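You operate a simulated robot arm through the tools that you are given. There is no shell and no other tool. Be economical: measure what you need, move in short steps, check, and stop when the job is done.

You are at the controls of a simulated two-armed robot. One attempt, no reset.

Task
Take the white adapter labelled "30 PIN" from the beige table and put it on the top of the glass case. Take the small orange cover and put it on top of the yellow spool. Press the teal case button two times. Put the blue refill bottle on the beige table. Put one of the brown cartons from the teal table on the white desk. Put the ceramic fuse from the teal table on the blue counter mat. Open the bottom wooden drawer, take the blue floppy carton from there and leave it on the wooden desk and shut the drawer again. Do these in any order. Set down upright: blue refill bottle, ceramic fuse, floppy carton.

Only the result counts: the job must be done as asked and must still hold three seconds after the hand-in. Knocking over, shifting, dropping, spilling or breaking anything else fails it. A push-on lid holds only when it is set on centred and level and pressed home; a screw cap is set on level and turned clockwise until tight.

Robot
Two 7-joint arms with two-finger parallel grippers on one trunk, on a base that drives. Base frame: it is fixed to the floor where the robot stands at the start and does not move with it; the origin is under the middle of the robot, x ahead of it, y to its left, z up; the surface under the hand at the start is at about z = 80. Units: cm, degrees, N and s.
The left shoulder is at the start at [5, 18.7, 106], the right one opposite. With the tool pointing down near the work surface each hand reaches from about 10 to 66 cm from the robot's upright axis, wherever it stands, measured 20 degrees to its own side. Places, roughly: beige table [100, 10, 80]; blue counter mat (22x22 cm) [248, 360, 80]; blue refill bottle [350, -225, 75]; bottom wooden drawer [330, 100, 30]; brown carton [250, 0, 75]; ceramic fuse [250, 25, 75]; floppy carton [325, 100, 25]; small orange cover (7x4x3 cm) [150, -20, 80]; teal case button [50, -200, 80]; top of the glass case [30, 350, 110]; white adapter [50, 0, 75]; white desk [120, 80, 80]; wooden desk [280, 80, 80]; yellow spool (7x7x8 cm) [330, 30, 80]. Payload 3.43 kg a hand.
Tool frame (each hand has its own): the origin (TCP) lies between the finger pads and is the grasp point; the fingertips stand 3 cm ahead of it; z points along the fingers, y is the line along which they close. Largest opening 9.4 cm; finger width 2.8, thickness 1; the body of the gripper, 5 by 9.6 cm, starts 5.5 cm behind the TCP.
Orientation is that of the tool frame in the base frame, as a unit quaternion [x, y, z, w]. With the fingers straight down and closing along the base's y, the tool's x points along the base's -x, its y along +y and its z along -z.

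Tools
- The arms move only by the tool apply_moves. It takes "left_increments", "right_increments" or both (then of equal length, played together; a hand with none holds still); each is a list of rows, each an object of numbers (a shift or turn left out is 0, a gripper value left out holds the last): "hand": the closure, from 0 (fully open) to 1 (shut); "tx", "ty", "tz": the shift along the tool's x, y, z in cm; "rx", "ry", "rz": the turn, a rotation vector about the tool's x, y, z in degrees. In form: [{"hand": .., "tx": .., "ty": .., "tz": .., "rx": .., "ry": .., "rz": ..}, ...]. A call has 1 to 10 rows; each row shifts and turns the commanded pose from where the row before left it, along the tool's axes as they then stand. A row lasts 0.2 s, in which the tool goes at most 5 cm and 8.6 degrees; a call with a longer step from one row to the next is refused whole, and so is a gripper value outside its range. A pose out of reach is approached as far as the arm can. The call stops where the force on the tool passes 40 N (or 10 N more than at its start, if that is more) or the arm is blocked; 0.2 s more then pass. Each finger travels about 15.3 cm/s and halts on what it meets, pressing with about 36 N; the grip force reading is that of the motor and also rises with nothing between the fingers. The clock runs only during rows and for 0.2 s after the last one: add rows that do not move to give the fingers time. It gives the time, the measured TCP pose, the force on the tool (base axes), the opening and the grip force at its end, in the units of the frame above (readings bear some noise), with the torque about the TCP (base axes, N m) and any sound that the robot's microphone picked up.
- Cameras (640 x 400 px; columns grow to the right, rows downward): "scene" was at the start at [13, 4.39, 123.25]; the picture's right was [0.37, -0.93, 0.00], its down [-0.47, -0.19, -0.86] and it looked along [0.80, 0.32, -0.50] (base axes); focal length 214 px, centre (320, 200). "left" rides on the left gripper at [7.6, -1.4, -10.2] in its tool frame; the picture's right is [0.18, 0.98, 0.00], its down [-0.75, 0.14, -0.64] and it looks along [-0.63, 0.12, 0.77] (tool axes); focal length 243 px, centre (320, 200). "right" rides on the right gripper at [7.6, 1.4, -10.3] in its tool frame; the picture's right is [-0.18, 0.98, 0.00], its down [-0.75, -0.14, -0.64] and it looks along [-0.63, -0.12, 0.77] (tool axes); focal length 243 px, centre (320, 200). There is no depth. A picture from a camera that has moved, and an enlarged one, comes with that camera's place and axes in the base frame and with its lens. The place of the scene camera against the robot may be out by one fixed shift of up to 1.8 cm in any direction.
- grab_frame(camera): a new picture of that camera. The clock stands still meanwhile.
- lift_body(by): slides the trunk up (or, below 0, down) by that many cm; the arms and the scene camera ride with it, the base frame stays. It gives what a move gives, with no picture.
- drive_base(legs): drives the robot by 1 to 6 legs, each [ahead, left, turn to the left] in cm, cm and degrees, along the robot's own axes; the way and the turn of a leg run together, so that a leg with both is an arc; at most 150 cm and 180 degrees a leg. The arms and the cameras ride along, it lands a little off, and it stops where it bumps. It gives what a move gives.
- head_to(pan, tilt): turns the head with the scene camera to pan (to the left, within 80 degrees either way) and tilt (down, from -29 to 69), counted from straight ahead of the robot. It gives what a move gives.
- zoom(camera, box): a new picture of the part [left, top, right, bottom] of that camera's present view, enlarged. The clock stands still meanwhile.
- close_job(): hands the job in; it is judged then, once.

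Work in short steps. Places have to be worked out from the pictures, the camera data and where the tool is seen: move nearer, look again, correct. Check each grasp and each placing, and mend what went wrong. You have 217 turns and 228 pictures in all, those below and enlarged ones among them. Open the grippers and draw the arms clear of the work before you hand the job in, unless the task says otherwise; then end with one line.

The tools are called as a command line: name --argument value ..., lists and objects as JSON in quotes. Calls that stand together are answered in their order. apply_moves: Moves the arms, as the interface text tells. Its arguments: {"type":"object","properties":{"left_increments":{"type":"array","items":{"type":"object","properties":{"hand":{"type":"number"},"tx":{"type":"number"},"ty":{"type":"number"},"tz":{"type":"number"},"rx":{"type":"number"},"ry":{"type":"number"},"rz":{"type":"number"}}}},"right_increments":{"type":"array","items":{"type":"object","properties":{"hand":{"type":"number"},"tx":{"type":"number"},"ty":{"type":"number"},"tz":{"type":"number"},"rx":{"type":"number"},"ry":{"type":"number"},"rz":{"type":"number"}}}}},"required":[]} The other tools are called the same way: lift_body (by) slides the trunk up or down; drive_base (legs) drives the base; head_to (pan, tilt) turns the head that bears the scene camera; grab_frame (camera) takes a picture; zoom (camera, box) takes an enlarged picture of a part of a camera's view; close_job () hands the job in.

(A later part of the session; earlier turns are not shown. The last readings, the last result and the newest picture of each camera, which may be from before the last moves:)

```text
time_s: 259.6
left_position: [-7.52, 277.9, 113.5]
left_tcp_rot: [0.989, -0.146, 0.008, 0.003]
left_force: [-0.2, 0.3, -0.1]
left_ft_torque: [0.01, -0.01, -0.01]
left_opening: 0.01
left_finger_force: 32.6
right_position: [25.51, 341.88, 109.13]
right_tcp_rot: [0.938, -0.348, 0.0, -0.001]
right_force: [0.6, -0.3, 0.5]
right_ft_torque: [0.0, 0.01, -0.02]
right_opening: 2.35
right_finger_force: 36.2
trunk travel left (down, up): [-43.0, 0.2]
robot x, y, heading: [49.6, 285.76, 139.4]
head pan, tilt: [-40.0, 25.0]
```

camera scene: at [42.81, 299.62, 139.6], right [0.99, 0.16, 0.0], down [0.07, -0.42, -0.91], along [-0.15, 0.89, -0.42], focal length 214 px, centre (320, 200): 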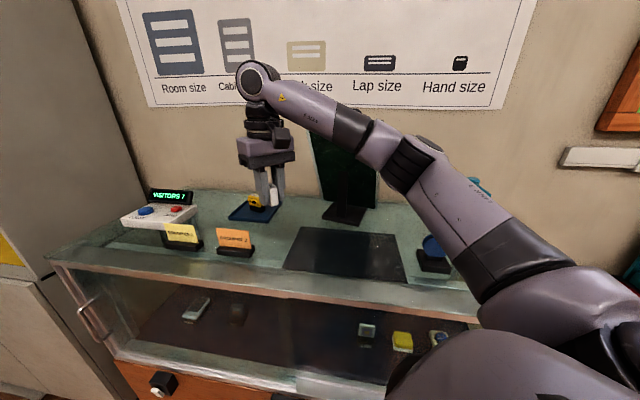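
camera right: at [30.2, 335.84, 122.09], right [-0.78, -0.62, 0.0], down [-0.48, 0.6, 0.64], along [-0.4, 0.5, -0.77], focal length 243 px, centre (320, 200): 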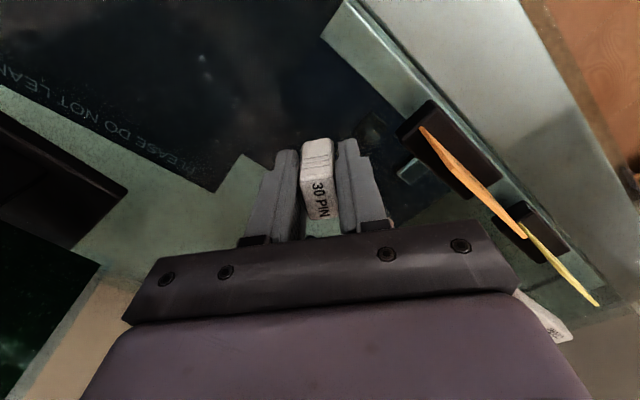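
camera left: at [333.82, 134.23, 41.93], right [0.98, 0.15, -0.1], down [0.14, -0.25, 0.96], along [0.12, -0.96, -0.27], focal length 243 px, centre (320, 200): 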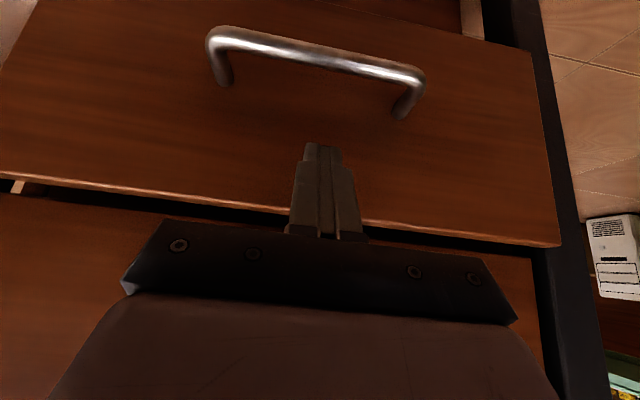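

apply_moves --right_increments '[{"tz": 0.2}, {"tz": 0.2}, {"tz": 0.2}, {}]'

zoom --camera "scene" --box '[220, 190, 320, 270]'

```text
time_s: 260.6
left_position: [-7.62, 277.96, 113.49]
left_tcp_rot: [0.989, -0.146, 0.007, 0.002]
left_force: [-1.1, -0.2, 0.6]
left_ft_torque: [-0.03, 0.01, -0.01]
left_opening: 0.0
left_finger_force: 33.1
right_position: [25.65, 341.91, 108.7]
right_tcp_rot: [0.938, -0.347, -0.002, -0.001]
right_force: [-0.6, 1.2, 8.7]
right_ft_torque: [-0.04, -0.02, -0.02]
right_opening: 2.34
right_finger_force: 35.9
trunk travel left (down, up): [-43.0, 0.2]
robot x, y, heading: [50.07, 285.56, 139.6]
head pan, tilt: [-40.0, 25.0]
```

```text
5.00 times, centred on (270, 230) of scene
camera zoom: at [42.8, 299.56, 139.62], right [0.99, 0.16, 0.0], down [0.07, -0.42, -0.91], along [-0.15, 0.89, -0.42], focal length 1072 px, centre (570, 50)
```

zoom: 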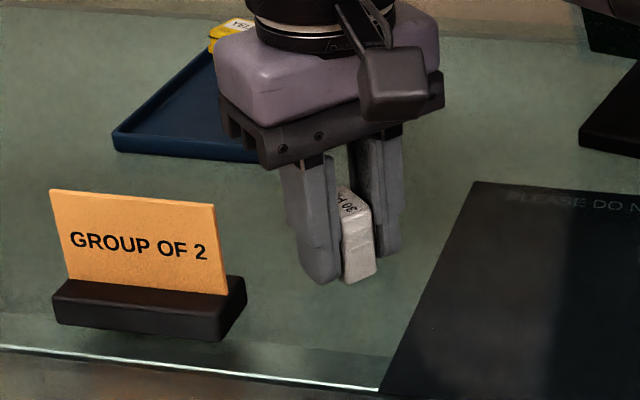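

Contact at 8.7 N. Open slightly and rise.

apply_moves --right_increments '[{"hand": 0.62}, {"hand": 0.55}, {"hand": 0.55}, {"tz": -2}, {"tz": -4}, {"tz": -4}, {"tz": -3}]'

zoom --camera "scene" --box '[200, 170, 340, 290]'

```text
time_s: 262.2
left_position: [-7.44, 277.98, 113.48]
left_tcp_rot: [0.989, -0.146, 0.007, 0.002]
left_force: [0.6, 0.3, -0.6]
left_ft_torque: [0.01, -0.01, 0.01]
left_opening: 0.01
left_finger_force: 33.1
right_position: [25.53, 341.82, 121.77]
right_tcp_rot: [0.937, -0.348, -0.001, 0.0]
right_force: [0.2, -0.3, 0.1]
right_ft_torque: [-0.05, 0.0, 0.0]
right_opening: 4.24
right_finger_force: 0.0
trunk travel left (down, up): [-43.0, 0.2]
robot x, y, heading: [49.95, 285.78, 139.2]
head pan, tilt: [-40.0, 25.0]
```

```text
3.33 times, centred on (270, 230) of scene
camera zoom: at [42.78, 299.6, 139.6], right [0.99, 0.16, 0.0], down [0.07, -0.42, -0.91], along [-0.15, 0.89, -0.42], focal length 715 px, centre (487, 100)
```

zoom: 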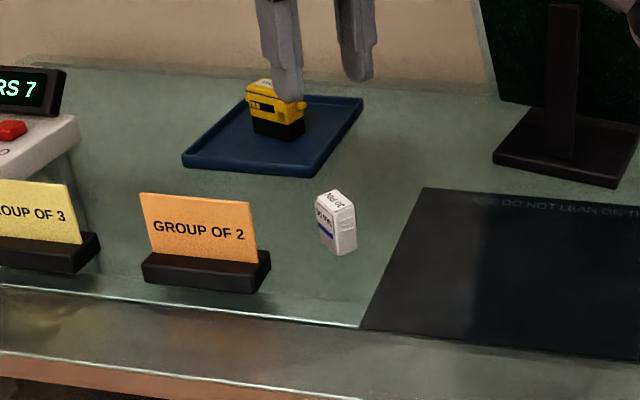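

Adapter stands on the case. I retract the right arm and drive round the west end of the desks toward the teal button.

apply_moves --right_increments "[{\"tx\": 4}, {\"tx\": 4}, {\"tx\": 4}, {\"tx\": 4}, {\"tx\": 4}, {\"tx\": 3}], \"left_increments\": [{}, {}, {}, {}, {}, {}]"

drive_base --legs '[[-39, 45.5, 0], [0, 0, 130], [0, -62, 0], [150, 0, 0], [120, 0, 0], [0, 0, 30]]'

head_to --pan 0 --tilt 20

grab_frame --camera "scene"

```text
refused: the rows could not be read
```

```text
time_s: 292.0
left_position: [58.63, -56.39, 113.47]
left_tcp_rot: [0.281, 0.96, 0.004, -0.007]
left_force: [-0.9, 0.3, -0.2]
left_ft_torque: [-0.03, 0.0, 0.02]
left_opening: 0.01
left_finger_force: 33.4
right_position: [9.33, -108.91, 121.72]
right_tcp_rot: [0.474, 0.881, 0.001, 0.0]
right_force: [-0.5, -0.2, 0.8]
right_ft_torque: [0.01, 0.02, -0.02]
right_opening: 4.21
right_finger_force: 0.0
trunk travel left (down, up): [-43.0, 0.2]
robot x, y, heading: [1.19, -48.59, -56.5]
head pan, tilt: [-40.0, 25.0]
```

```text
time_s: 293.1
left_position: [58.56, -56.46, 113.48]
left_tcp_rot: [0.281, 0.96, 0.004, -0.007]
left_force: [-0.5, -0.4, 0.5]
left_ft_torque: [0.02, 0.0, -0.01]
left_opening: 0.01
left_finger_force: 33.2
right_position: [9.39, -108.72, 121.69]
right_tcp_rot: [0.473, 0.881, 0.0, 0.0]
right_force: [-0.2, 0.1, 0.4]
right_ft_torque: [0.0, 0.0, 0.0]
right_opening: 4.23
right_finger_force: 0.0
trunk travel left (down, up): [-43.0, 0.2]
robot x, y, heading: [1.05, -47.91, -56.3]
head pan, tilt: [0.0, 20.0]
```

```text
109 pictures are left
camera scene: at [8.24, -59.87, 140.41], right [-0.83, -0.55, 0.0], down [-0.19, 0.29, -0.94], along [0.52, -0.78, -0.34], focal length 214 px, centre (320, 200)
```

scene: 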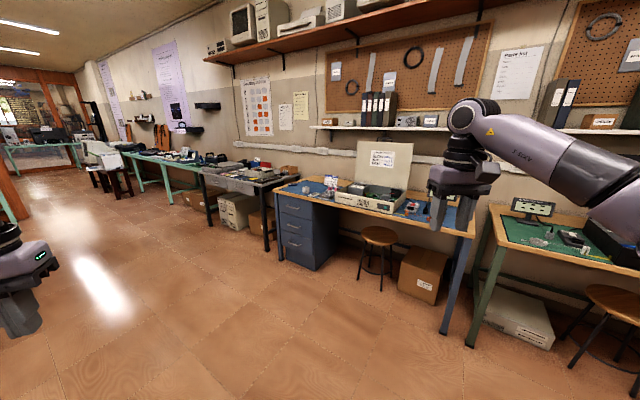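

I look for the teal case button near pixel (390,205).

zoom --camera "scene" --box '[270, 130, 480, 250]'

zoom --camera "scene" --box '[480, 150, 640, 290]'

```text
3.05 times, centred on (375, 190) of scene
camera zoom: at [8.24, -59.87, 140.41], right [-0.83, -0.55, 0.0], down [-0.19, 0.29, -0.94], along [0.52, -0.78, -0.34], focal length 654 px, centre (152, 230)
```

zoom: 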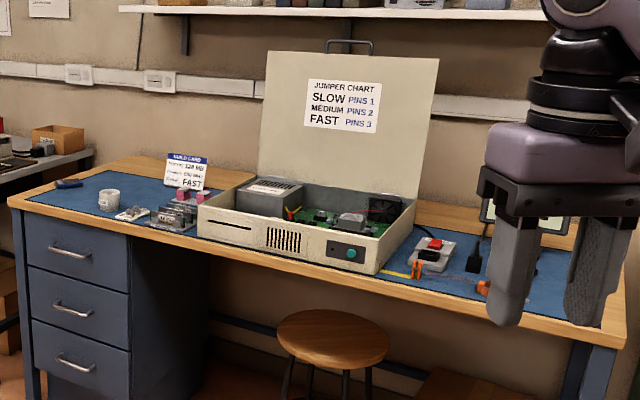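

```text
2.86 times, centred on (560, 220) of scene
camera zoom: at [8.24, -59.87, 140.41], right [-0.83, -0.55, 0.0], down [-0.19, 0.29, -0.94], along [0.52, -0.78, -0.34], focal length 613 px, centre (-366, 143)
```

zoom: 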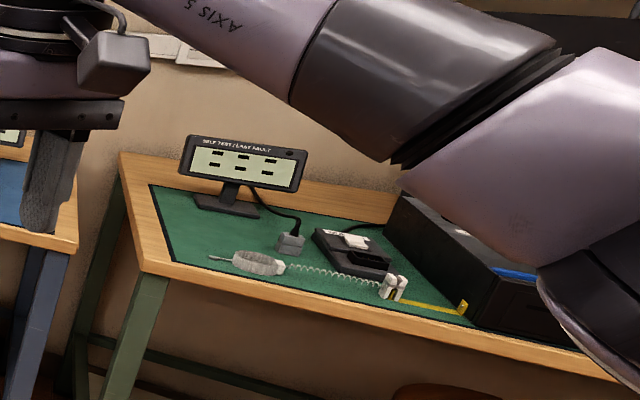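

The teal button is the PC case's front power button, ≈[47,-198,85]. I retract both arms, lower the trunk a bit and drive to it with the button on my left side.

apply_moves --left_increments '[{"tx": 4}, {"tx": 4}, {"tx": 4}, {"tx": 4}]'

apply_moves --right_increments '[{"tx": 4}, {"tx": 4}, {"tx": 4}, {"tx": 4}, {"tx": 4}]'

drive_base --legs '[[0, 0, -40], [0, 25, 0], [95, 0, 0]]'

lift_body --by -15

head_to --pan 35 --tilt 35

grab_frame --camera "scene"

grab_frame --camera "left"

```text
time_s: 294.1
left_position: [45.12, -47.96, 113.99]
left_tcp_rot: [0.281, 0.96, 0.003, -0.007]
left_force: [0.1, 0.2, 0.0]
left_ft_torque: [-0.03, -0.02, 0.02]
left_opening: 0.0
left_finger_force: 32.8
right_position: [9.28, -108.75, 121.8]
right_tcp_rot: [0.473, 0.881, 0.0, 0.001]
right_force: [-0.1, 0.1, -0.4]
right_ft_torque: [0.0, 0.0, 0.0]
right_opening: 4.25
right_finger_force: 0.0
trunk travel left (down, up): [-43.0, 0.2]
robot x, y, heading: [1.17, -47.98, -56.4]
head pan, tilt: [0.0, 20.0]
```

```text
time_s: 295.3
left_position: [45.2, -47.82, 113.89]
left_tcp_rot: [0.281, 0.96, 0.004, -0.006]
left_force: [-0.2, -0.3, -0.2]
left_ft_torque: [-0.04, -0.01, -0.03]
left_opening: 0.02
left_finger_force: 33.1
right_position: [-1.71, -92.09, 121.36]
right_tcp_rot: [0.473, 0.881, 0.0, 0.0]
right_force: [0.5, 0.6, 0.4]
right_ft_torque: [0.01, 0.01, 0.0]
right_opening: 4.24
right_finger_force: 0.0
trunk travel left (down, up): [-43.0, 0.2]
robot x, y, heading: [0.91, -48.45, -56.7]
head pan, tilt: [0.0, 20.0]
```

```text
time_s: 299.6
left_position: [55.82, -78.5, 113.97]
left_tcp_rot: [0.588, 0.809, 0.005, -0.004]
left_force: [-0.1, 0.7, -1.2]
left_ft_torque: [0.0, 0.02, -0.02]
left_opening: 0.0
left_finger_force: 33.3
right_position: [-8.3, -83.19, 121.29]
right_tcp_rot: [0.743, 0.669, 0.0, 0.0]
right_force: [-0.3, 0.1, -0.2]
right_ft_torque: [-0.03, 0.01, -0.01]
right_opening: 4.22
right_finger_force: 0.0
trunk travel left (down, up): [-43.0, 0.2]
robot x, y, heading: [21.83, -51.2, -96.2]
head pan, tilt: [0.0, 20.0]
stopped in leg 2: the robot was blocked; the commanded pose is now the measured one
```

```text
time_s: 301.4
left_position: [55.96, -78.83, 98.79]
left_tcp_rot: [0.588, 0.809, 0.006, -0.005]
left_force: [0.7, 0.3, 0.2]
left_ft_torque: [-0.04, -0.04, -0.04]
left_opening: 0.0
left_finger_force: 32.8
right_position: [-8.31, -83.17, 106.32]
right_tcp_rot: [0.743, 0.669, 0.0, 0.001]
right_force: [0.0, -0.2, -0.6]
right_ft_torque: [-0.03, -0.01, 0.01]
right_opening: 4.23
right_finger_force: 0.0
trunk travel left (down, up): [-28.0, 15.2]
robot x, y, heading: [21.8, -51.0, -96.0]
head pan, tilt: [0.0, 20.0]
```

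```text
time_s: 302.4
left_position: [56.11, -78.83, 98.8]
left_tcp_rot: [0.589, 0.808, 0.006, -0.005]
left_force: [-0.7, 0.3, -0.1]
left_ft_torque: [0.01, -0.01, 0.01]
left_opening: 0.0
left_finger_force: 33.2
right_position: [-8.24, -83.12, 106.32]
right_tcp_rot: [0.743, 0.669, 0.0, 0.0]
right_force: [0.6, 0.2, 0.4]
right_ft_torque: [-0.01, -0.01, 0.0]
right_opening: 4.25
right_finger_force: 0.0
trunk travel left (down, up): [-28.0, 15.2]
robot x, y, heading: [21.8, -51.13, -95.9]
head pan, tilt: [35.0, 35.0]
```

```text
106 pictures are left
camera scene: at [24.22, -63.53, 123.03], right [-0.87, -0.48, 0.0], down [-0.28, 0.5, -0.82], along [0.4, -0.72, -0.57], focal length 214 px, centre (320, 200)
```

scene: 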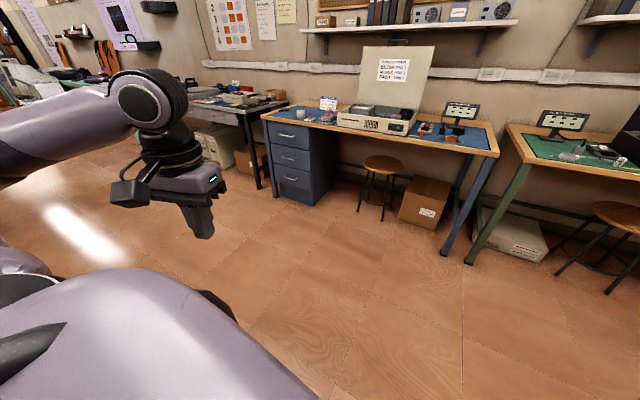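

```text
105 pictures are left
camera left: at [52.39, -72.02, 109.24], right [0.88, 0.48, 0.01], down [0.37, -0.68, 0.63], along [0.31, -0.55, -0.78], focal length 243 px, centre (320, 200)
```

left: 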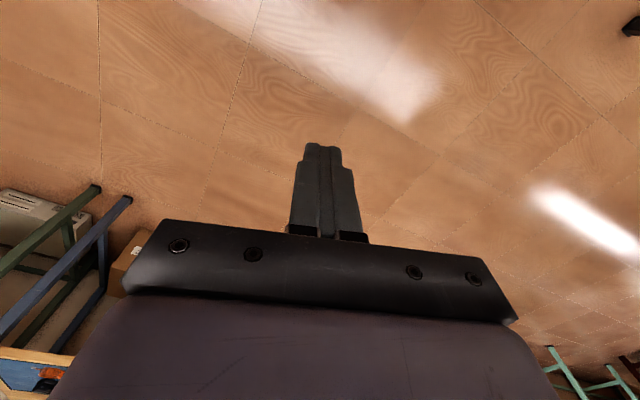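

The robot's side touched the beige table corner; I ease off and drive ahead to the bench.

drive_base --legs '[[5, -4, 0], [92, 0, 0]]'

grab_frame --camera "scene"

grab_frame --camera "left"

```text
time_s: 307.8
left_position: [43.05, -173.12, 98.88]
left_tcp_rot: [0.583, 0.813, 0.007, -0.005]
left_force: [0.5, 1.1, 0.1]
left_ft_torque: [0.0, 0.0, -0.03]
left_opening: 0.0
left_finger_force: 33.0
right_position: [-21.18, -178.35, 106.37]
right_tcp_rot: [0.738, 0.675, 0.0, -0.001]
right_force: [0.3, 0.8, -0.6]
right_ft_torque: [0.0, -0.01, 0.01]
right_opening: 4.22
right_finger_force: 0.2
trunk travel left (down, up): [-28.0, 15.2]
robot x, y, heading: [8.42, -145.6, -95.2]
head pan, tilt: [35.0, 35.0]
```

```text
104 pictures are left
camera scene: at [11.04, -158.26, 123.02], right [-0.87, -0.5, 0.0], down [-0.29, 0.5, -0.82], along [0.41, -0.71, -0.57], focal length 214 px, centre (320, 200)
```

scene: 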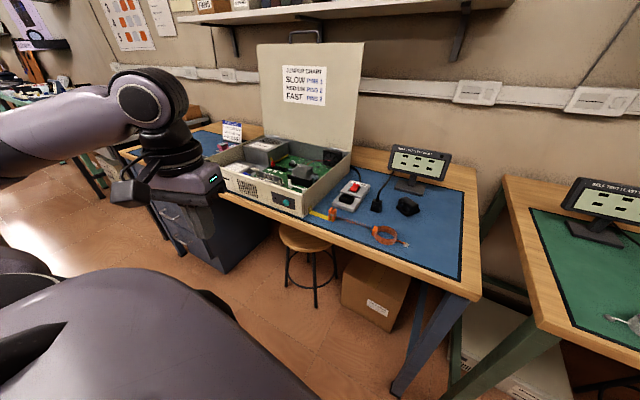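

```text
103 pictures are left
camera left: at [39.31, -166.39, 109.24], right [0.87, 0.49, 0.01], down [0.38, -0.68, 0.63], along [0.31, -0.55, -0.78], focal length 243 px, centre (320, 200)
```

left: 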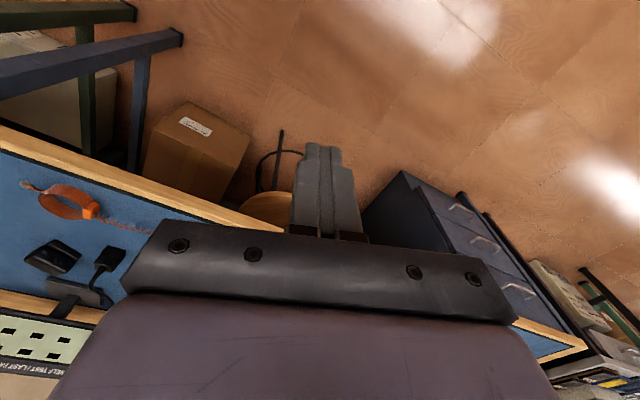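

zoom --camera "scene" --box '[210, 130, 340, 230]'

```text
4.00 times, centred on (275, 180) of scene
camera zoom: at [11.04, -158.26, 123.02], right [-0.87, -0.5, 0.0], down [-0.29, 0.5, -0.82], along [0.41, -0.71, -0.57], focal length 858 px, centre (500, 280)
```

zoom: 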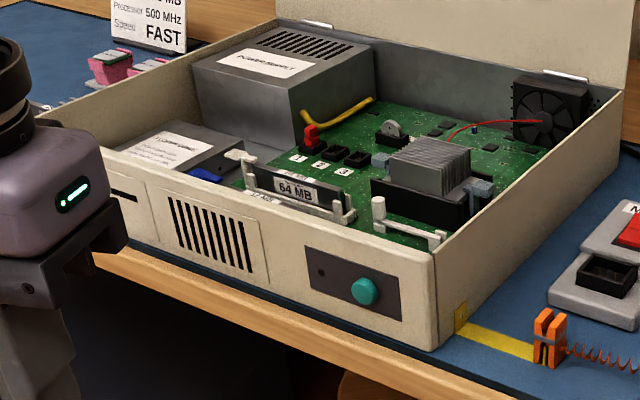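

Button triangulated at ≈[46.5,-200,84.3]. I square the closed left fingers, tilt them 40° tip-forward, and approach to ~9 cm.

apply_moves --left_increments '[{"rz": 6.2}, {"rz": 6.2}, {"rz": 6.2}, {"ry": -8}, {"ry": -8}, {"ry": -8}, {"ry": -8}, {"ry": -8}]'

apply_moves --left_increments '[{"ty": 0.64, "tx": -0.6, "tz": 3.95}, {"ty": 0.64, "tx": -0.6, "tz": 3.95}, {"ty": 0.64, "tx": -0.6, "tz": 3.95}, {"ty": 0.64, "tx": -0.6, "tz": 3.95}, {"ty": 0.64, "tx": -0.6, "tz": 3.95}, {}]'

grab_frame --camera "left"

zoom --camera "scene" --box '[180, 110, 340, 250]'

```text
time_s: 309.6
left_position: [47.26, -177.67, 102.76]
left_tcp_rot: [0.666, 0.666, -0.238, 0.235]
left_force: [0.6, 1.3, -0.2]
left_ft_torque: [0.0, -0.01, 0.01]
left_opening: 0.0
left_finger_force: 32.7
left hand out of reach, approached as far as the arm can: row 5, 6, 7, 8
right_position: [-21.1, -178.35, 106.3]
right_tcp_rot: [0.739, 0.674, -0.001, 0.0]
right_force: [0.3, -0.2, 0.7]
right_ft_torque: [0.0, -0.02, 0.03]
right_opening: 4.25
right_finger_force: 0.0
trunk travel left (down, up): [-28.0, 15.2]
robot x, y, heading: [8.39, -146.13, -95.3]
head pan, tilt: [35.0, 35.0]
```

```text
time_s: 311.0
left_position: [50.39, -192.57, 88.98]
left_tcp_rot: [0.665, 0.667, -0.237, 0.238]
left_force: [0.4, 0.2, 0.4]
left_ft_torque: [0.02, -0.03, -0.02]
left_opening: 0.01
left_finger_force: 32.4
right_position: [-21.24, -178.36, 106.29]
right_tcp_rot: [0.738, 0.674, 0.0, 0.0]
right_force: [0.1, 0.9, -0.3]
right_ft_torque: [-0.02, -0.03, 0.01]
right_opening: 4.23
right_finger_force: 0.0
trunk travel left (down, up): [-28.0, 15.2]
robot x, y, heading: [8.35, -145.5, -95.3]
head pan, tilt: [35.0, 35.0]
```

```text
101 pictures are left
camera left: at [48.97, -180.11, 92.24], right [0.98, 0.14, -0.12], down [0.14, -0.18, 0.97], along [0.12, -0.97, -0.2], focal length 243 px, centre (320, 200)
```

left: 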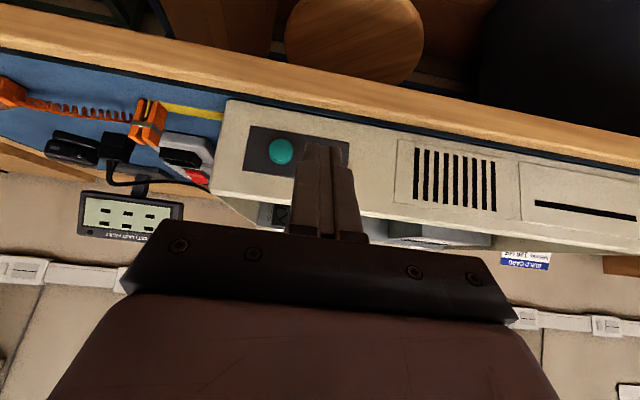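

```text
2.86 times, centred on (260, 180) of scene
camera zoom: at [11.04, -158.25, 123.02], right [-0.87, -0.5, 0.0], down [-0.29, 0.5, -0.82], along [0.41, -0.71, -0.57], focal length 613 px, centre (491, 257)
```

zoom: 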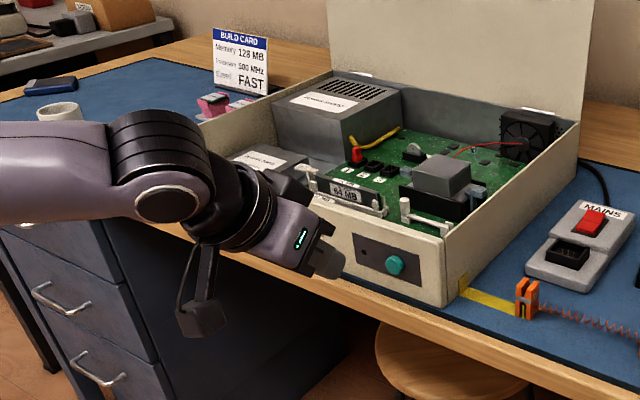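

Button refined to [47.6,-200,84.5]. I align the fingertip with it.

apply_moves --left_increments '[{"ty": -1.4, "tx": 1.25, "tz": 1.05}, {"ty": -1.4, "tx": 1.25, "tz": 1.05}, {}]'

grab_frame --camera "left"

zoom --camera "scene" --box '[220, 130, 340, 230]'

```text
time_s: 311.8
left_position: [47.42, -191.82, 85.91]
left_tcp_rot: [0.666, 0.667, -0.237, 0.236]
left_force: [-0.2, -0.3, -0.1]
left_ft_torque: [-0.02, -0.01, 0.03]
left_opening: 0.0
left_finger_force: 33.2
right_position: [-21.23, -178.31, 106.26]
right_tcp_rot: [0.738, 0.674, -0.001, 0.0]
right_force: [0.1, -1.1, -0.2]
right_ft_torque: [0.0, -0.01, -0.02]
right_opening: 4.22
right_finger_force: 0.0
trunk travel left (down, up): [-28.0, 15.2]
robot x, y, heading: [8.24, -145.72, -95.4]
head pan, tilt: [35.0, 35.0]
```

```text
99 pictures are left
camera left: at [46.13, -179.45, 89.02], right [0.98, 0.15, -0.12], down [0.14, -0.18, 0.97], along [0.12, -0.97, -0.2], focal length 243 px, centre (320, 200)
```

left: 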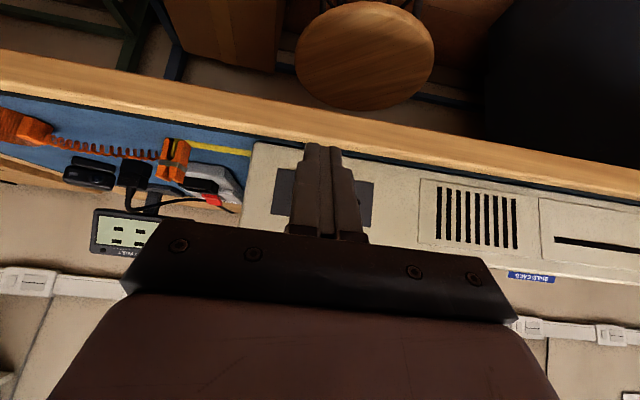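

```text
4.00 times, centred on (280, 180) of scene
camera zoom: at [11.04, -158.25, 123.02], right [-0.87, -0.5, 0.0], down [-0.29, 0.5, -0.82], along [0.41, -0.71, -0.57], focal length 858 px, centre (480, 280)
```

zoom: 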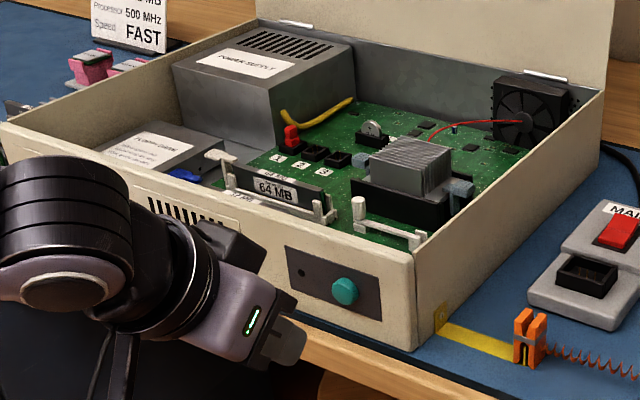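

Aligned. Advance toward the button carefully.

apply_moves --left_increments '[{"tx": -1.55, "tz": 1.27}, {"tx": -1.16, "tz": 0.95}, {"tx": -0.4, "tz": 0.32}, {}]'

zoom --camera "scene" --box '[240, 150, 320, 220]'

```text
time_s: 312.8
left_position: [47.53, -195.86, 86.05]
left_tcp_rot: [0.665, 0.667, -0.237, 0.237]
left_force: [0.4, 0.0, 0.5]
left_ft_torque: [-0.01, 0.0, 0.0]
left_opening: 0.0
left_finger_force: 32.7
right_position: [-21.11, -178.29, 106.33]
right_tcp_rot: [0.739, 0.674, 0.0, 0.0]
right_force: [-0.8, -0.1, -0.4]
right_ft_torque: [-0.04, 0.01, 0.04]
right_opening: 4.24
right_finger_force: 0.0
trunk travel left (down, up): [-28.0, 15.2]
robot x, y, heading: [8.65, -145.8, -95.2]
head pan, tilt: [35.0, 35.0]
```

```text
5.71 times, centred on (280, 185) of scene
camera zoom: at [11.04, -158.25, 123.02], right [-0.87, -0.5, 0.0], down [-0.29, 0.5, -0.82], along [0.41, -0.71, -0.57], focal length 1226 px, centre (549, 286)
```

zoom: 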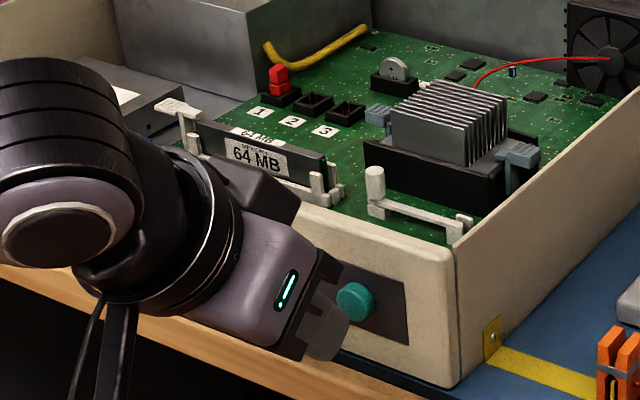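

apply_moves --left_increments '[{"tx": -0.3, "tz": 0.25}, {"tx": -0.3, "tz": 0.25}, {"tx": -0.23, "tz": 0.19}, {}]'

zoom --camera "scene" --box '[240, 150, 320, 220]'

```text
time_s: 313.8
left_position: [47.55, -197.16, 86.01]
left_tcp_rot: [0.665, 0.667, -0.237, 0.237]
left_force: [0.7, 1.7, 0.6]
left_ft_torque: [0.03, -0.02, 0.0]
left_opening: 0.02
left_finger_force: 33.4
right_position: [-21.13, -178.31, 106.35]
right_tcp_rot: [0.739, 0.674, 0.0, 0.001]
right_force: [0.0, 0.7, -0.4]
right_ft_torque: [-0.01, 0.0, 0.0]
right_opening: 4.25
right_finger_force: 0.1
trunk travel left (down, up): [-28.0, 15.2]
robot x, y, heading: [8.11, -145.77, -95.4]
head pan, tilt: [35.0, 35.0]
heard: click
```

```text
5.71 times, centred on (280, 185) of scene
camera zoom: at [11.04, -158.23, 123.03], right [-0.87, -0.5, 0.0], down [-0.29, 0.5, -0.82], along [0.41, -0.71, -0.57], focal length 1226 px, centre (549, 286)
```

zoom: 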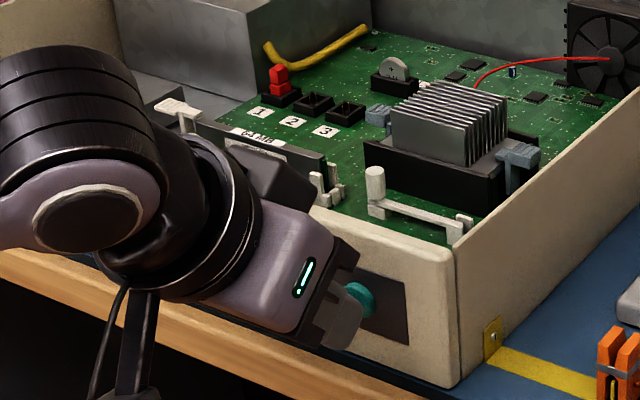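

One click heard. Back off 1.6 cm, then press once more the same way.

apply_moves --left_increments '[{"tx": 0.62, "tz": -0.51}, {"tx": 0.62, "tz": -0.51}, {}, {}]'

apply_moves --left_increments '[{"tx": -0.5, "tz": 0.41}, {"tx": -0.4, "tz": 0.33}, {"tx": -0.34, "tz": 0.28}, {}]'

```text
time_s: 314.8
left_position: [47.6, -195.49, 86.03]
left_tcp_rot: [0.665, 0.668, -0.236, 0.236]
left_force: [-0.2, 0.1, -0.9]
left_ft_torque: [0.0, -0.03, 0.0]
left_opening: 0.0
left_finger_force: 32.5
right_position: [-21.11, -178.42, 106.3]
right_tcp_rot: [0.738, 0.674, 0.0, 0.0]
right_force: [-0.8, -0.2, 0.2]
right_ft_torque: [0.02, 0.02, 0.0]
right_opening: 4.23
right_finger_force: 0.1
trunk travel left (down, up): [-28.0, 15.2]
robot x, y, heading: [8.3, -145.99, -95.4]
head pan, tilt: [35.0, 35.0]
```

```text
time_s: 315.8
left_position: [47.51, -196.93, 85.84]
left_tcp_rot: [0.666, 0.667, -0.237, 0.237]
left_force: [-0.1, 2.5, 0.2]
left_ft_torque: [0.07, 0.0, -0.02]
left_opening: 0.02
left_finger_force: 32.8
right_position: [-21.14, -178.4, 106.28]
right_tcp_rot: [0.739, 0.674, 0.001, 0.001]
right_force: [-0.1, -0.5, -0.2]
right_ft_torque: [-0.01, 0.01, 0.02]
right_opening: 4.23
right_finger_force: 0.1
trunk travel left (down, up): [-28.0, 15.2]
robot x, y, heading: [8.61, -146.08, -95.3]
head pan, tilt: [35.0, 35.0]
heard: click
```

Both presses registered. I retreat the finger, restore the tool, and drive east toward the refill bottle.

apply_moves --left_increments '[{"tx": 2.3, "tz": -1.9}, {"tx": 3, "tz": -2.5}, {"tx": 3, "tz": -2.5}, {"tx": 3, "tz": -2.5}, {"ry": 8, "tz": -1}, {"ry": 8, "tz": -1}, {"ry": 8, "tz": -1}, {"ry": 8, "tz": -1}, {"ry": 7}]'

drive_base --legs '[[-25, 0, 0], [0, 0, 95], [150, 0, 0], [130, 0, 0], [0, 0, -45]]'

head_to --pan 0 --tilt 20

grab_frame --camera "scene"

```text
time_s: 317.8
left_position: [47.73, -180.52, 89.76]
left_tcp_rot: [0.707, 0.707, -0.002, -0.001]
left_force: [-0.4, -0.3, 0.2]
left_ft_torque: [0.01, 0.0, 0.0]
left_opening: 0.0
left_finger_force: 33.4
right_position: [-21.17, -178.42, 106.38]
right_tcp_rot: [0.739, 0.674, 0.0, -0.001]
right_force: [0.4, 0.0, -0.5]
right_ft_torque: [0.05, 0.0, 0.0]
right_opening: 4.22
right_finger_force: 0.1
trunk travel left (down, up): [-28.0, 15.2]
robot x, y, heading: [8.46, -145.63, -95.2]
head pan, tilt: [35.0, 35.0]
```

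```text
time_s: 338.8
left_position: [340.47, -115.47, 89.7]
left_tcp_rot: [0.334, 0.942, -0.002, 0.0]
left_force: [-0.7, -0.3, 0.8]
left_ft_torque: [0.06, 0.0, -0.01]
left_opening: 0.0
left_finger_force: 32.8
right_position: [295.29, -167.4, 106.44]
right_tcp_rot: [0.379, 0.925, 0.0, 0.0]
right_force: [0.1, 0.0, 0.6]
right_ft_torque: [-0.01, 0.02, 0.0]
right_opening: 4.23
right_finger_force: 0.1
trunk travel left (down, up): [-28.0, 15.2]
robot x, y, heading: [288.92, -123.8, -44.5]
head pan, tilt: [35.0, 35.0]
```

```text
time_s: 339.8
left_position: [340.6, -115.49, 89.59]
left_tcp_rot: [0.335, 0.942, -0.001, 0.001]
left_force: [0.0, 0.3, -0.8]
left_ft_torque: [0.02, 0.01, 0.01]
left_opening: 0.0
left_finger_force: 33.0
right_position: [295.21, -167.43, 106.33]
right_tcp_rot: [0.379, 0.925, -0.001, 0.0]
right_force: [0.0, -0.3, -0.4]
right_ft_torque: [0.0, -0.01, -0.02]
right_opening: 4.25
right_finger_force: 0.0
trunk travel left (down, up): [-28.0, 15.2]
robot x, y, heading: [288.55, -123.71, -44.8]
head pan, tilt: [0.0, 20.0]
```

```text
95 pictures are left
camera scene: at [298.39, -133.48, 125.4], right [-0.7, -0.71, 0.0], down [-0.24, 0.24, -0.94], along [0.67, -0.66, -0.34], focal length 214 px, centre (320, 200)
```

scene: 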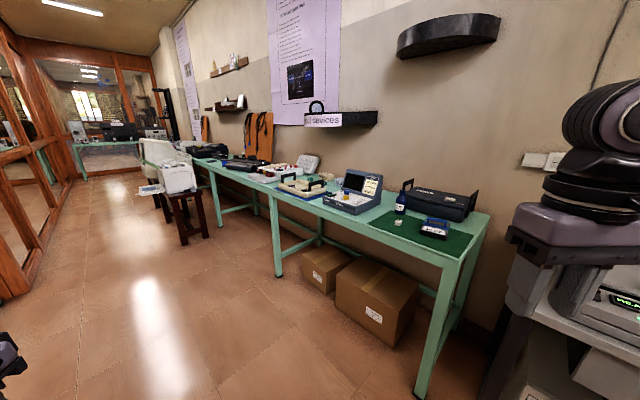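

zoom --camera "scene" --box '[330, 150, 500, 270]'

```text
3.33 times, centred on (415, 210) of scene
camera zoom: at [298.39, -133.48, 125.4], right [-0.7, -0.71, 0.0], down [-0.24, 0.24, -0.94], along [0.67, -0.66, -0.34], focal length 715 px, centre (3, 167)
```

zoom: 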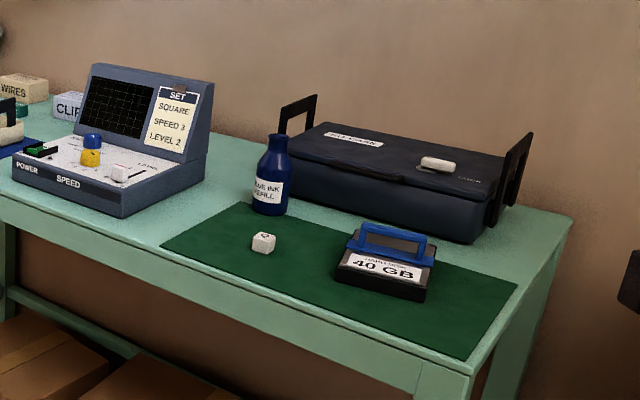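

The blue ink refill bottle stands near [344,-238]. I raise the left hand and drive so the bottle is on my right side.

apply_moves --left_increments '[{"tz": -4, "tx": 3}, {"tz": -4, "tx": 3}, {"tz": -4, "tx": 3}, {"tx": 3}]'

drive_base --legs '[[95, 20, 0], [0, 0, -30]]'

head_to --pan -30 --tilt 40

grab_frame --camera "scene"

grab_frame --camera "right"

```text
time_s: 340.8
left_position: [331.39, -107.77, 101.72]
left_tcp_rot: [0.336, 0.942, -0.002, 0.0]
left_force: [-0.1, 0.4, 0.1]
left_ft_torque: [-0.03, 0.01, 0.0]
left_opening: 0.0
left_finger_force: 32.8
right_position: [295.2, -167.32, 106.26]
right_tcp_rot: [0.379, 0.925, -0.001, 0.001]
right_force: [-0.1, -0.2, 0.0]
right_ft_torque: [-0.03, -0.01, 0.03]
right_opening: 4.23
right_finger_force: 0.0
trunk travel left (down, up): [-28.0, 15.2]
robot x, y, heading: [288.85, -123.91, -44.3]
head pan, tilt: [0.0, 20.0]
```

```text
time_s: 347.4
left_position: [416.43, -183.13, 101.65]
left_tcp_rot: [0.564, 0.826, -0.001, 0.0]
left_force: [0.8, -0.3, -0.4]
left_ft_torque: [0.0, -0.01, 0.01]
left_opening: 0.02
left_finger_force: 32.5
right_position: [355.45, -217.18, 106.23]
right_tcp_rot: [0.602, 0.799, 0.0, 0.0]
right_force: [0.3, 0.2, -0.3]
right_ft_torque: [0.04, -0.01, -0.02]
right_opening: 4.23
right_finger_force: 0.1
trunk travel left (down, up): [-28.0, 15.2]
robot x, y, heading: [371.61, -176.19, -74.0]
head pan, tilt: [0.0, 20.0]
```

```text
time_s: 348.3
left_position: [416.4, -183.15, 101.81]
left_tcp_rot: [0.564, 0.826, -0.002, 0.001]
left_force: [-0.4, 0.5, -0.2]
left_ft_torque: [0.02, 0.01, 0.01]
left_opening: 0.0
left_finger_force: 33.1
right_position: [355.53, -217.07, 106.33]
right_tcp_rot: [0.603, 0.798, 0.0, -0.001]
right_force: [-0.6, 0.1, 1.0]
right_ft_torque: [-0.02, 0.0, -0.02]
right_opening: 4.22
right_finger_force: 0.0
trunk travel left (down, up): [-28.0, 15.2]
robot x, y, heading: [370.9, -176.21, -73.9]
head pan, tilt: [-30.0, 40.0]
```

```text
93 pictures are left
camera scene: at [369.63, -188.95, 122.27], right [-0.97, 0.24, 0.0], down [0.15, 0.62, -0.77], along [-0.18, -0.74, -0.64], focal length 214 px, centre (320, 200)
```

scene: 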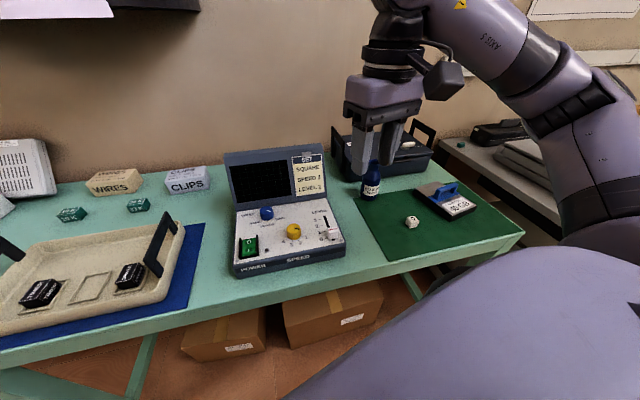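

```text
92 pictures are left
camera right: at [354.74, -209.57, 116.61], right [1.0, 0.09, 0.0], down [0.07, -0.76, 0.64], along [0.06, -0.64, -0.77], focal length 243 px, centre (320, 200)
```

right: 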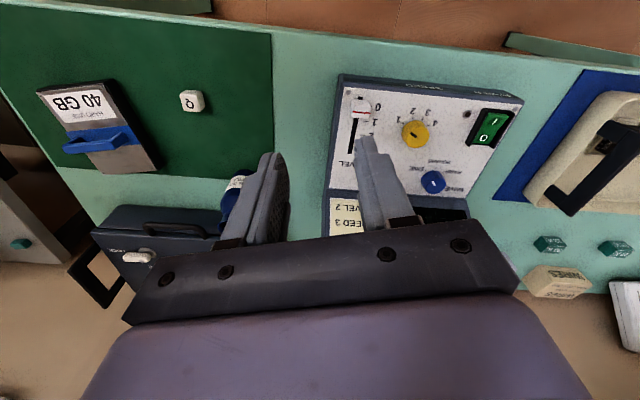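

Bottle ≈[343,-236]. I open the right hand and move it over for a clear view.

apply_moves --right_increments '[{"ty": -4, "tx": -1, "hand": 0}, {"ty": -4, "tx": -1}, {"ty": -4, "tx": -1}, {"ty": -1, "tx": -0.5}, {}]'

grab_frame --camera "right"

```text
time_s: 349.5
left_position: [416.25, -183.12, 101.51]
left_tcp_rot: [0.564, 0.826, -0.001, 0.0]
left_force: [0.0, -0.6, -0.8]
left_ft_torque: [-0.01, 0.03, -0.01]
left_opening: 0.01
left_finger_force: 32.9
right_position: [343.91, -223.85, 106.24]
right_tcp_rot: [0.602, 0.799, -0.001, 0.001]
right_force: [-0.5, 0.5, 0.4]
right_ft_torque: [0.01, -0.02, 0.03]
right_opening: 9.38
right_finger_force: 0.1
trunk travel left (down, up): [-28.0, 15.2]
robot x, y, heading: [370.94, -176.23, -73.9]
head pan, tilt: [-30.0, 40.0]
```

```text
91 pictures are left
camera right: at [343.17, -216.38, 116.58], right [1.0, 0.09, 0.0], down [0.07, -0.76, 0.64], along [0.06, -0.64, -0.77], focal length 243 px, centre (320, 200)
```

right: 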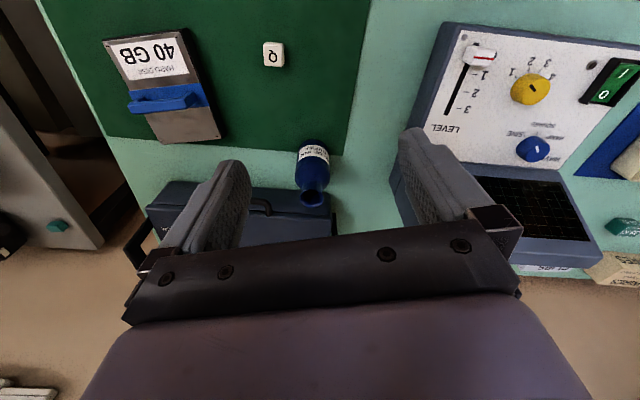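

Bottle centre ≈[343.8,-237.2], body ⌀≈5.6, top z≈92. I move over it at height, then check.

apply_moves --right_increments '[{"tx": -4, "ty": -1.2}, {"tx": -4, "ty": -1.2}, {"tx": -4.5, "ty": -1.3}, {"tz": 4}, {}]'

grab_frame --camera "right"

zoom --camera "scene" --box '[300, 80, 460, 230]'

```text
time_s: 350.7
left_position: [416.4, -183.24, 101.55]
left_tcp_rot: [0.564, 0.826, -0.001, 0.0]
left_force: [0.5, 0.1, -0.1]
left_ft_torque: [0.0, 0.01, 0.0]
left_opening: 0.01
left_finger_force: 32.9
right_position: [343.78, -237.13, 102.08]
right_tcp_rot: [0.602, 0.799, -0.001, 0.001]
right_force: [-0.3, 0.6, 0.0]
right_ft_torque: [0.0, 0.0, 0.02]
right_opening: 9.36
right_finger_force: 0.2
trunk travel left (down, up): [-28.0, 15.2]
robot x, y, heading: [371.68, -176.15, -74.1]
head pan, tilt: [-30.0, 40.0]
```

```text
90 pictures are left
camera right: at [343.03, -229.53, 112.48], right [1.0, 0.09, 0.0], down [0.07, -0.76, 0.64], along [0.06, -0.64, -0.77], focal length 243 px, centre (320, 200)
```

right: 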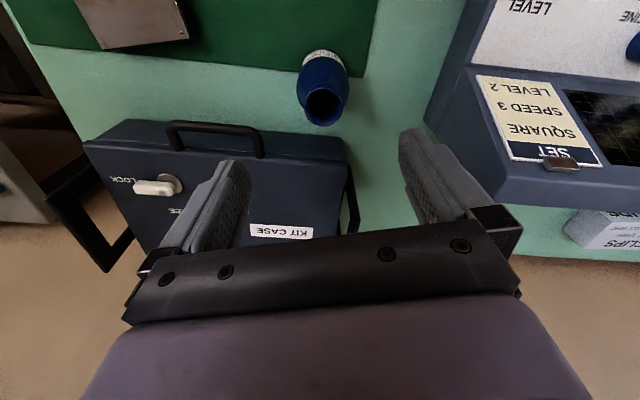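

```text
2.67 times, centred on (380, 155) of scene
camera zoom: at [369.63, -188.94, 122.27], right [-0.97, 0.24, 0.0], down [0.16, 0.62, -0.77], along [-0.19, -0.74, -0.64], focal length 572 px, centre (160, 320)
```

zoom: 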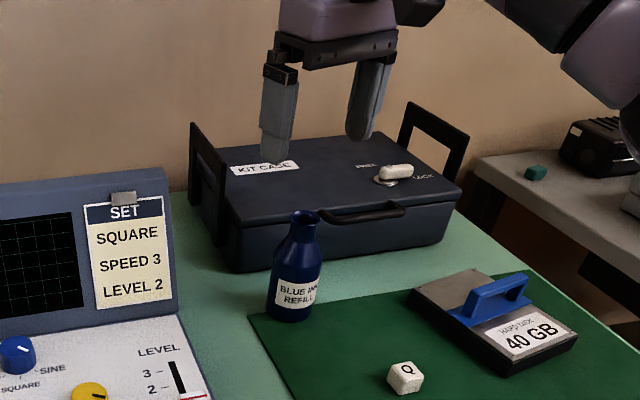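

I square the grip axis to x, narrow the opening to clear the kit case's handle, and correct position slightly.

apply_moves --right_increments '[{"rz": 7.9, "hand": 0.2}, {"rz": 7.9}, {"tx": 0.4, "ty": 0.2, "tz": 3}, {"tz": 4}, {}]'

grab_frame --camera "right"

zoom --camera "scene" --box '[300, 80, 460, 230]'

```text
time_s: 351.9
left_position: [416.34, -183.08, 101.71]
left_tcp_rot: [0.564, 0.825, -0.001, 0.0]
left_force: [0.2, -0.4, -0.4]
left_ft_torque: [-0.01, 0.01, 0.02]
left_opening: 0.03
left_finger_force: 33.1
right_position: [344.09, -236.65, 95.27]
right_tcp_rot: [0.706, 0.708, 0.0, 0.0]
right_force: [0.1, 0.9, -0.5]
right_ft_torque: [0.03, -0.02, 0.01]
right_opening: 7.52
right_finger_force: 0.0
trunk travel left (down, up): [-28.0, 15.2]
robot x, y, heading: [371.2, -176.14, -73.9]
head pan, tilt: [-30.0, 40.0]
```

```text
88 pictures are left
camera right: at [345.43, -229.24, 105.62], right [0.98, -0.18, 0.0], down [-0.14, -0.75, 0.64], along [-0.12, -0.63, -0.77], focal length 243 px, centre (320, 200)
```

right: 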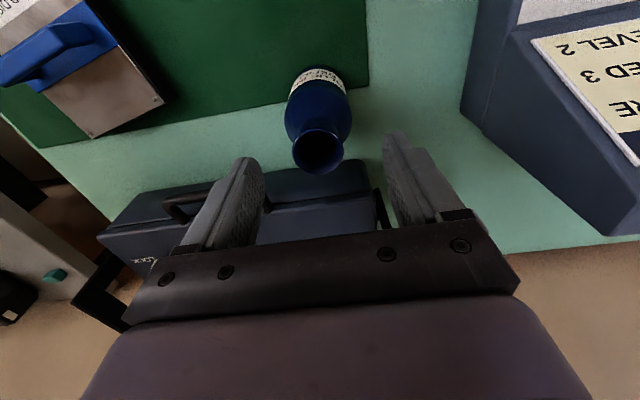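

```text
2.67 times, centred on (380, 155) of scene
camera zoom: at [369.62, -188.95, 122.27], right [-0.97, 0.24, 0.0], down [0.16, 0.62, -0.77], along [-0.19, -0.74, -0.64], focal length 572 px, centre (160, 320)
```

zoom: 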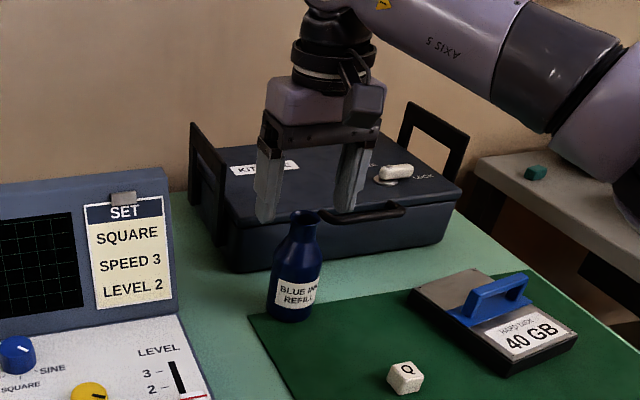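

Centred. Descend to grasp height and close.

apply_moves --right_increments '[{"tz": 3.5}, {"tz": 2.5}, {"tz": 1}, {}, {"hand": 0.6}, {"hand": 1}, {"hand": 1}]'

zoom --camera "scene" --box '[300, 80, 460, 230]'

```text
time_s: 353.5
left_position: [416.22, -183.22, 101.66]
left_tcp_rot: [0.563, 0.826, -0.001, 0.0]
left_force: [0.1, -0.5, 0.3]
left_ft_torque: [0.01, -0.01, -0.01]
left_opening: 0.0
left_finger_force: 32.2
right_position: [344.03, -236.84, 88.4]
right_tcp_rot: [0.706, 0.708, 0.0, 0.0]
right_force: [-0.4, -0.4, 0.3]
right_ft_torque: [-0.01, 0.02, -0.05]
right_opening: 5.1
right_finger_force: 36.5
trunk travel left (down, up): [-28.0, 15.2]
robot x, y, heading: [371.24, -176.27, -74.1]
head pan, tilt: [-30.0, 40.0]
```

```text
2.67 times, centred on (380, 155) of scene
camera zoom: at [369.61, -188.95, 122.26], right [-0.97, 0.24, 0.0], down [0.16, 0.62, -0.77], along [-0.19, -0.74, -0.64], focal length 572 px, centre (160, 320)
```

zoom: 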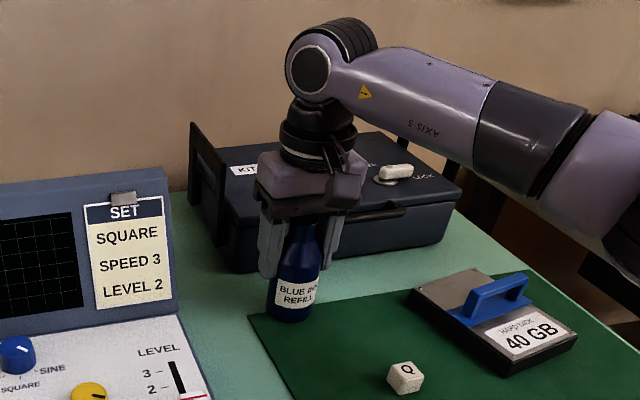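

Gripped (5.1 cm). Lift steadily and check.

apply_moves --right_increments '[{"tz": -1.5}, {"tz": -3}, {"tz": -3}, {"tz": -3}, {"tz": -3}, {"tz": -3}, {"tx": 3}, {"tx": 3}]'

grab_frame --camera "scene"

```text
time_s: 355.3
left_position: [416.32, -183.31, 101.72]
left_tcp_rot: [0.564, 0.826, -0.002, 0.001]
left_force: [0.9, -0.6, 0.5]
left_ft_torque: [0.01, 0.02, 0.01]
left_opening: 0.02
left_finger_force: 33.1
right_position: [344.02, -230.64, 104.83]
right_tcp_rot: [0.706, 0.708, 0.0, 0.001]
right_force: [-0.1, 0.1, -1.2]
right_ft_torque: [-0.01, 0.0, -0.02]
right_opening: 5.12
right_finger_force: 36.0
trunk travel left (down, up): [-28.0, 15.2]
robot x, y, heading: [371.13, -176.18, -73.9]
head pan, tilt: [-30.0, 40.0]
```

```text
85 pictures are left
camera scene: at [369.6, -188.93, 122.27], right [-0.97, 0.24, 0.0], down [0.16, 0.62, -0.77], along [-0.19, -0.74, -0.64], focal length 214 px, centre (320, 200)
```

scene: 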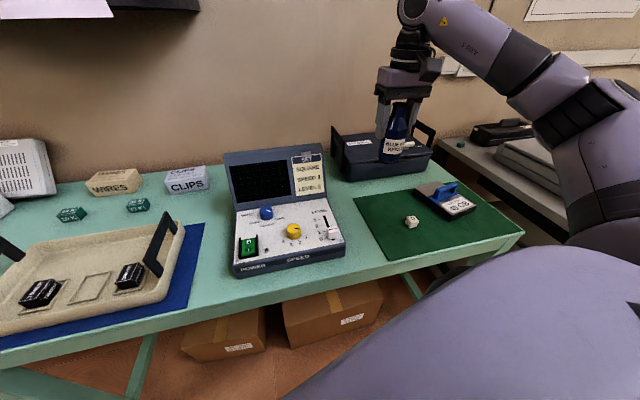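

Bottle held upright. I back off and drive to the entrance of the gap between the beige and teal tables (x≈198).

drive_base --legs '[[-48, 14, 0], [0, 0, -106], [150, 0, 0], [23, 0, 0], [0, -40, 0]]'

head_to --pan -70 --tilt 30

grab_frame --camera "scene"

```text
time_s: 374.6
left_position: [180.67, -128.23, 101.65]
left_tcp_rot: [0.999, 0.046, -0.001, -0.001]
left_force: [0.5, -0.5, 0.3]
left_ft_torque: [0.0, -0.02, -0.03]
left_opening: 0.0
left_finger_force: 32.9
right_position: [154.96, -45.76, 104.68]
right_tcp_rot: [0.991, -0.137, 0.0, 0.0]
right_force: [0.0, 0.7, -2.4]
right_ft_torque: [0.0, 0.0, -0.01]
right_opening: 5.08
right_finger_force: 36.2
trunk travel left (down, up): [-28.0, 15.2]
robot x, y, heading: [199.76, -87.0, 179.8]
head pan, tilt: [-30.0, 40.0]
```

```text
time_s: 375.6
left_position: [180.6, -128.28, 101.65]
left_tcp_rot: [0.999, 0.046, -0.001, -0.001]
left_force: [0.6, -0.5, 0.2]
left_ft_torque: [-0.01, 0.0, -0.04]
left_opening: 0.0
left_finger_force: 32.1
right_position: [154.97, -45.64, 104.81]
right_tcp_rot: [0.991, -0.137, 0.0, 0.0]
right_force: [-0.3, -0.6, -1.4]
right_ft_torque: [0.0, -0.01, 0.01]
right_opening: 5.07
right_finger_force: 36.1
trunk travel left (down, up): [-28.0, 15.2]
robot x, y, heading: [199.74, -86.7, 180.3]
head pan, tilt: [-70.0, 30.0]
```

```text
84 pictures are left
camera scene: at [189.72, -77.4, 123.8], right [0.94, 0.34, 0.0], down [0.17, -0.47, -0.87], along [-0.3, 0.81, -0.5], focal length 214 px, centre (320, 200)
```

scene: 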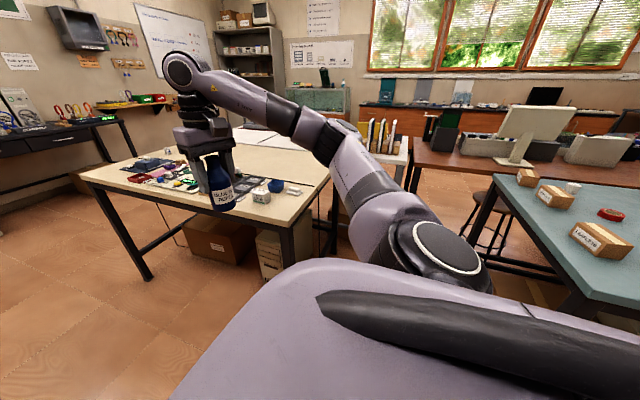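

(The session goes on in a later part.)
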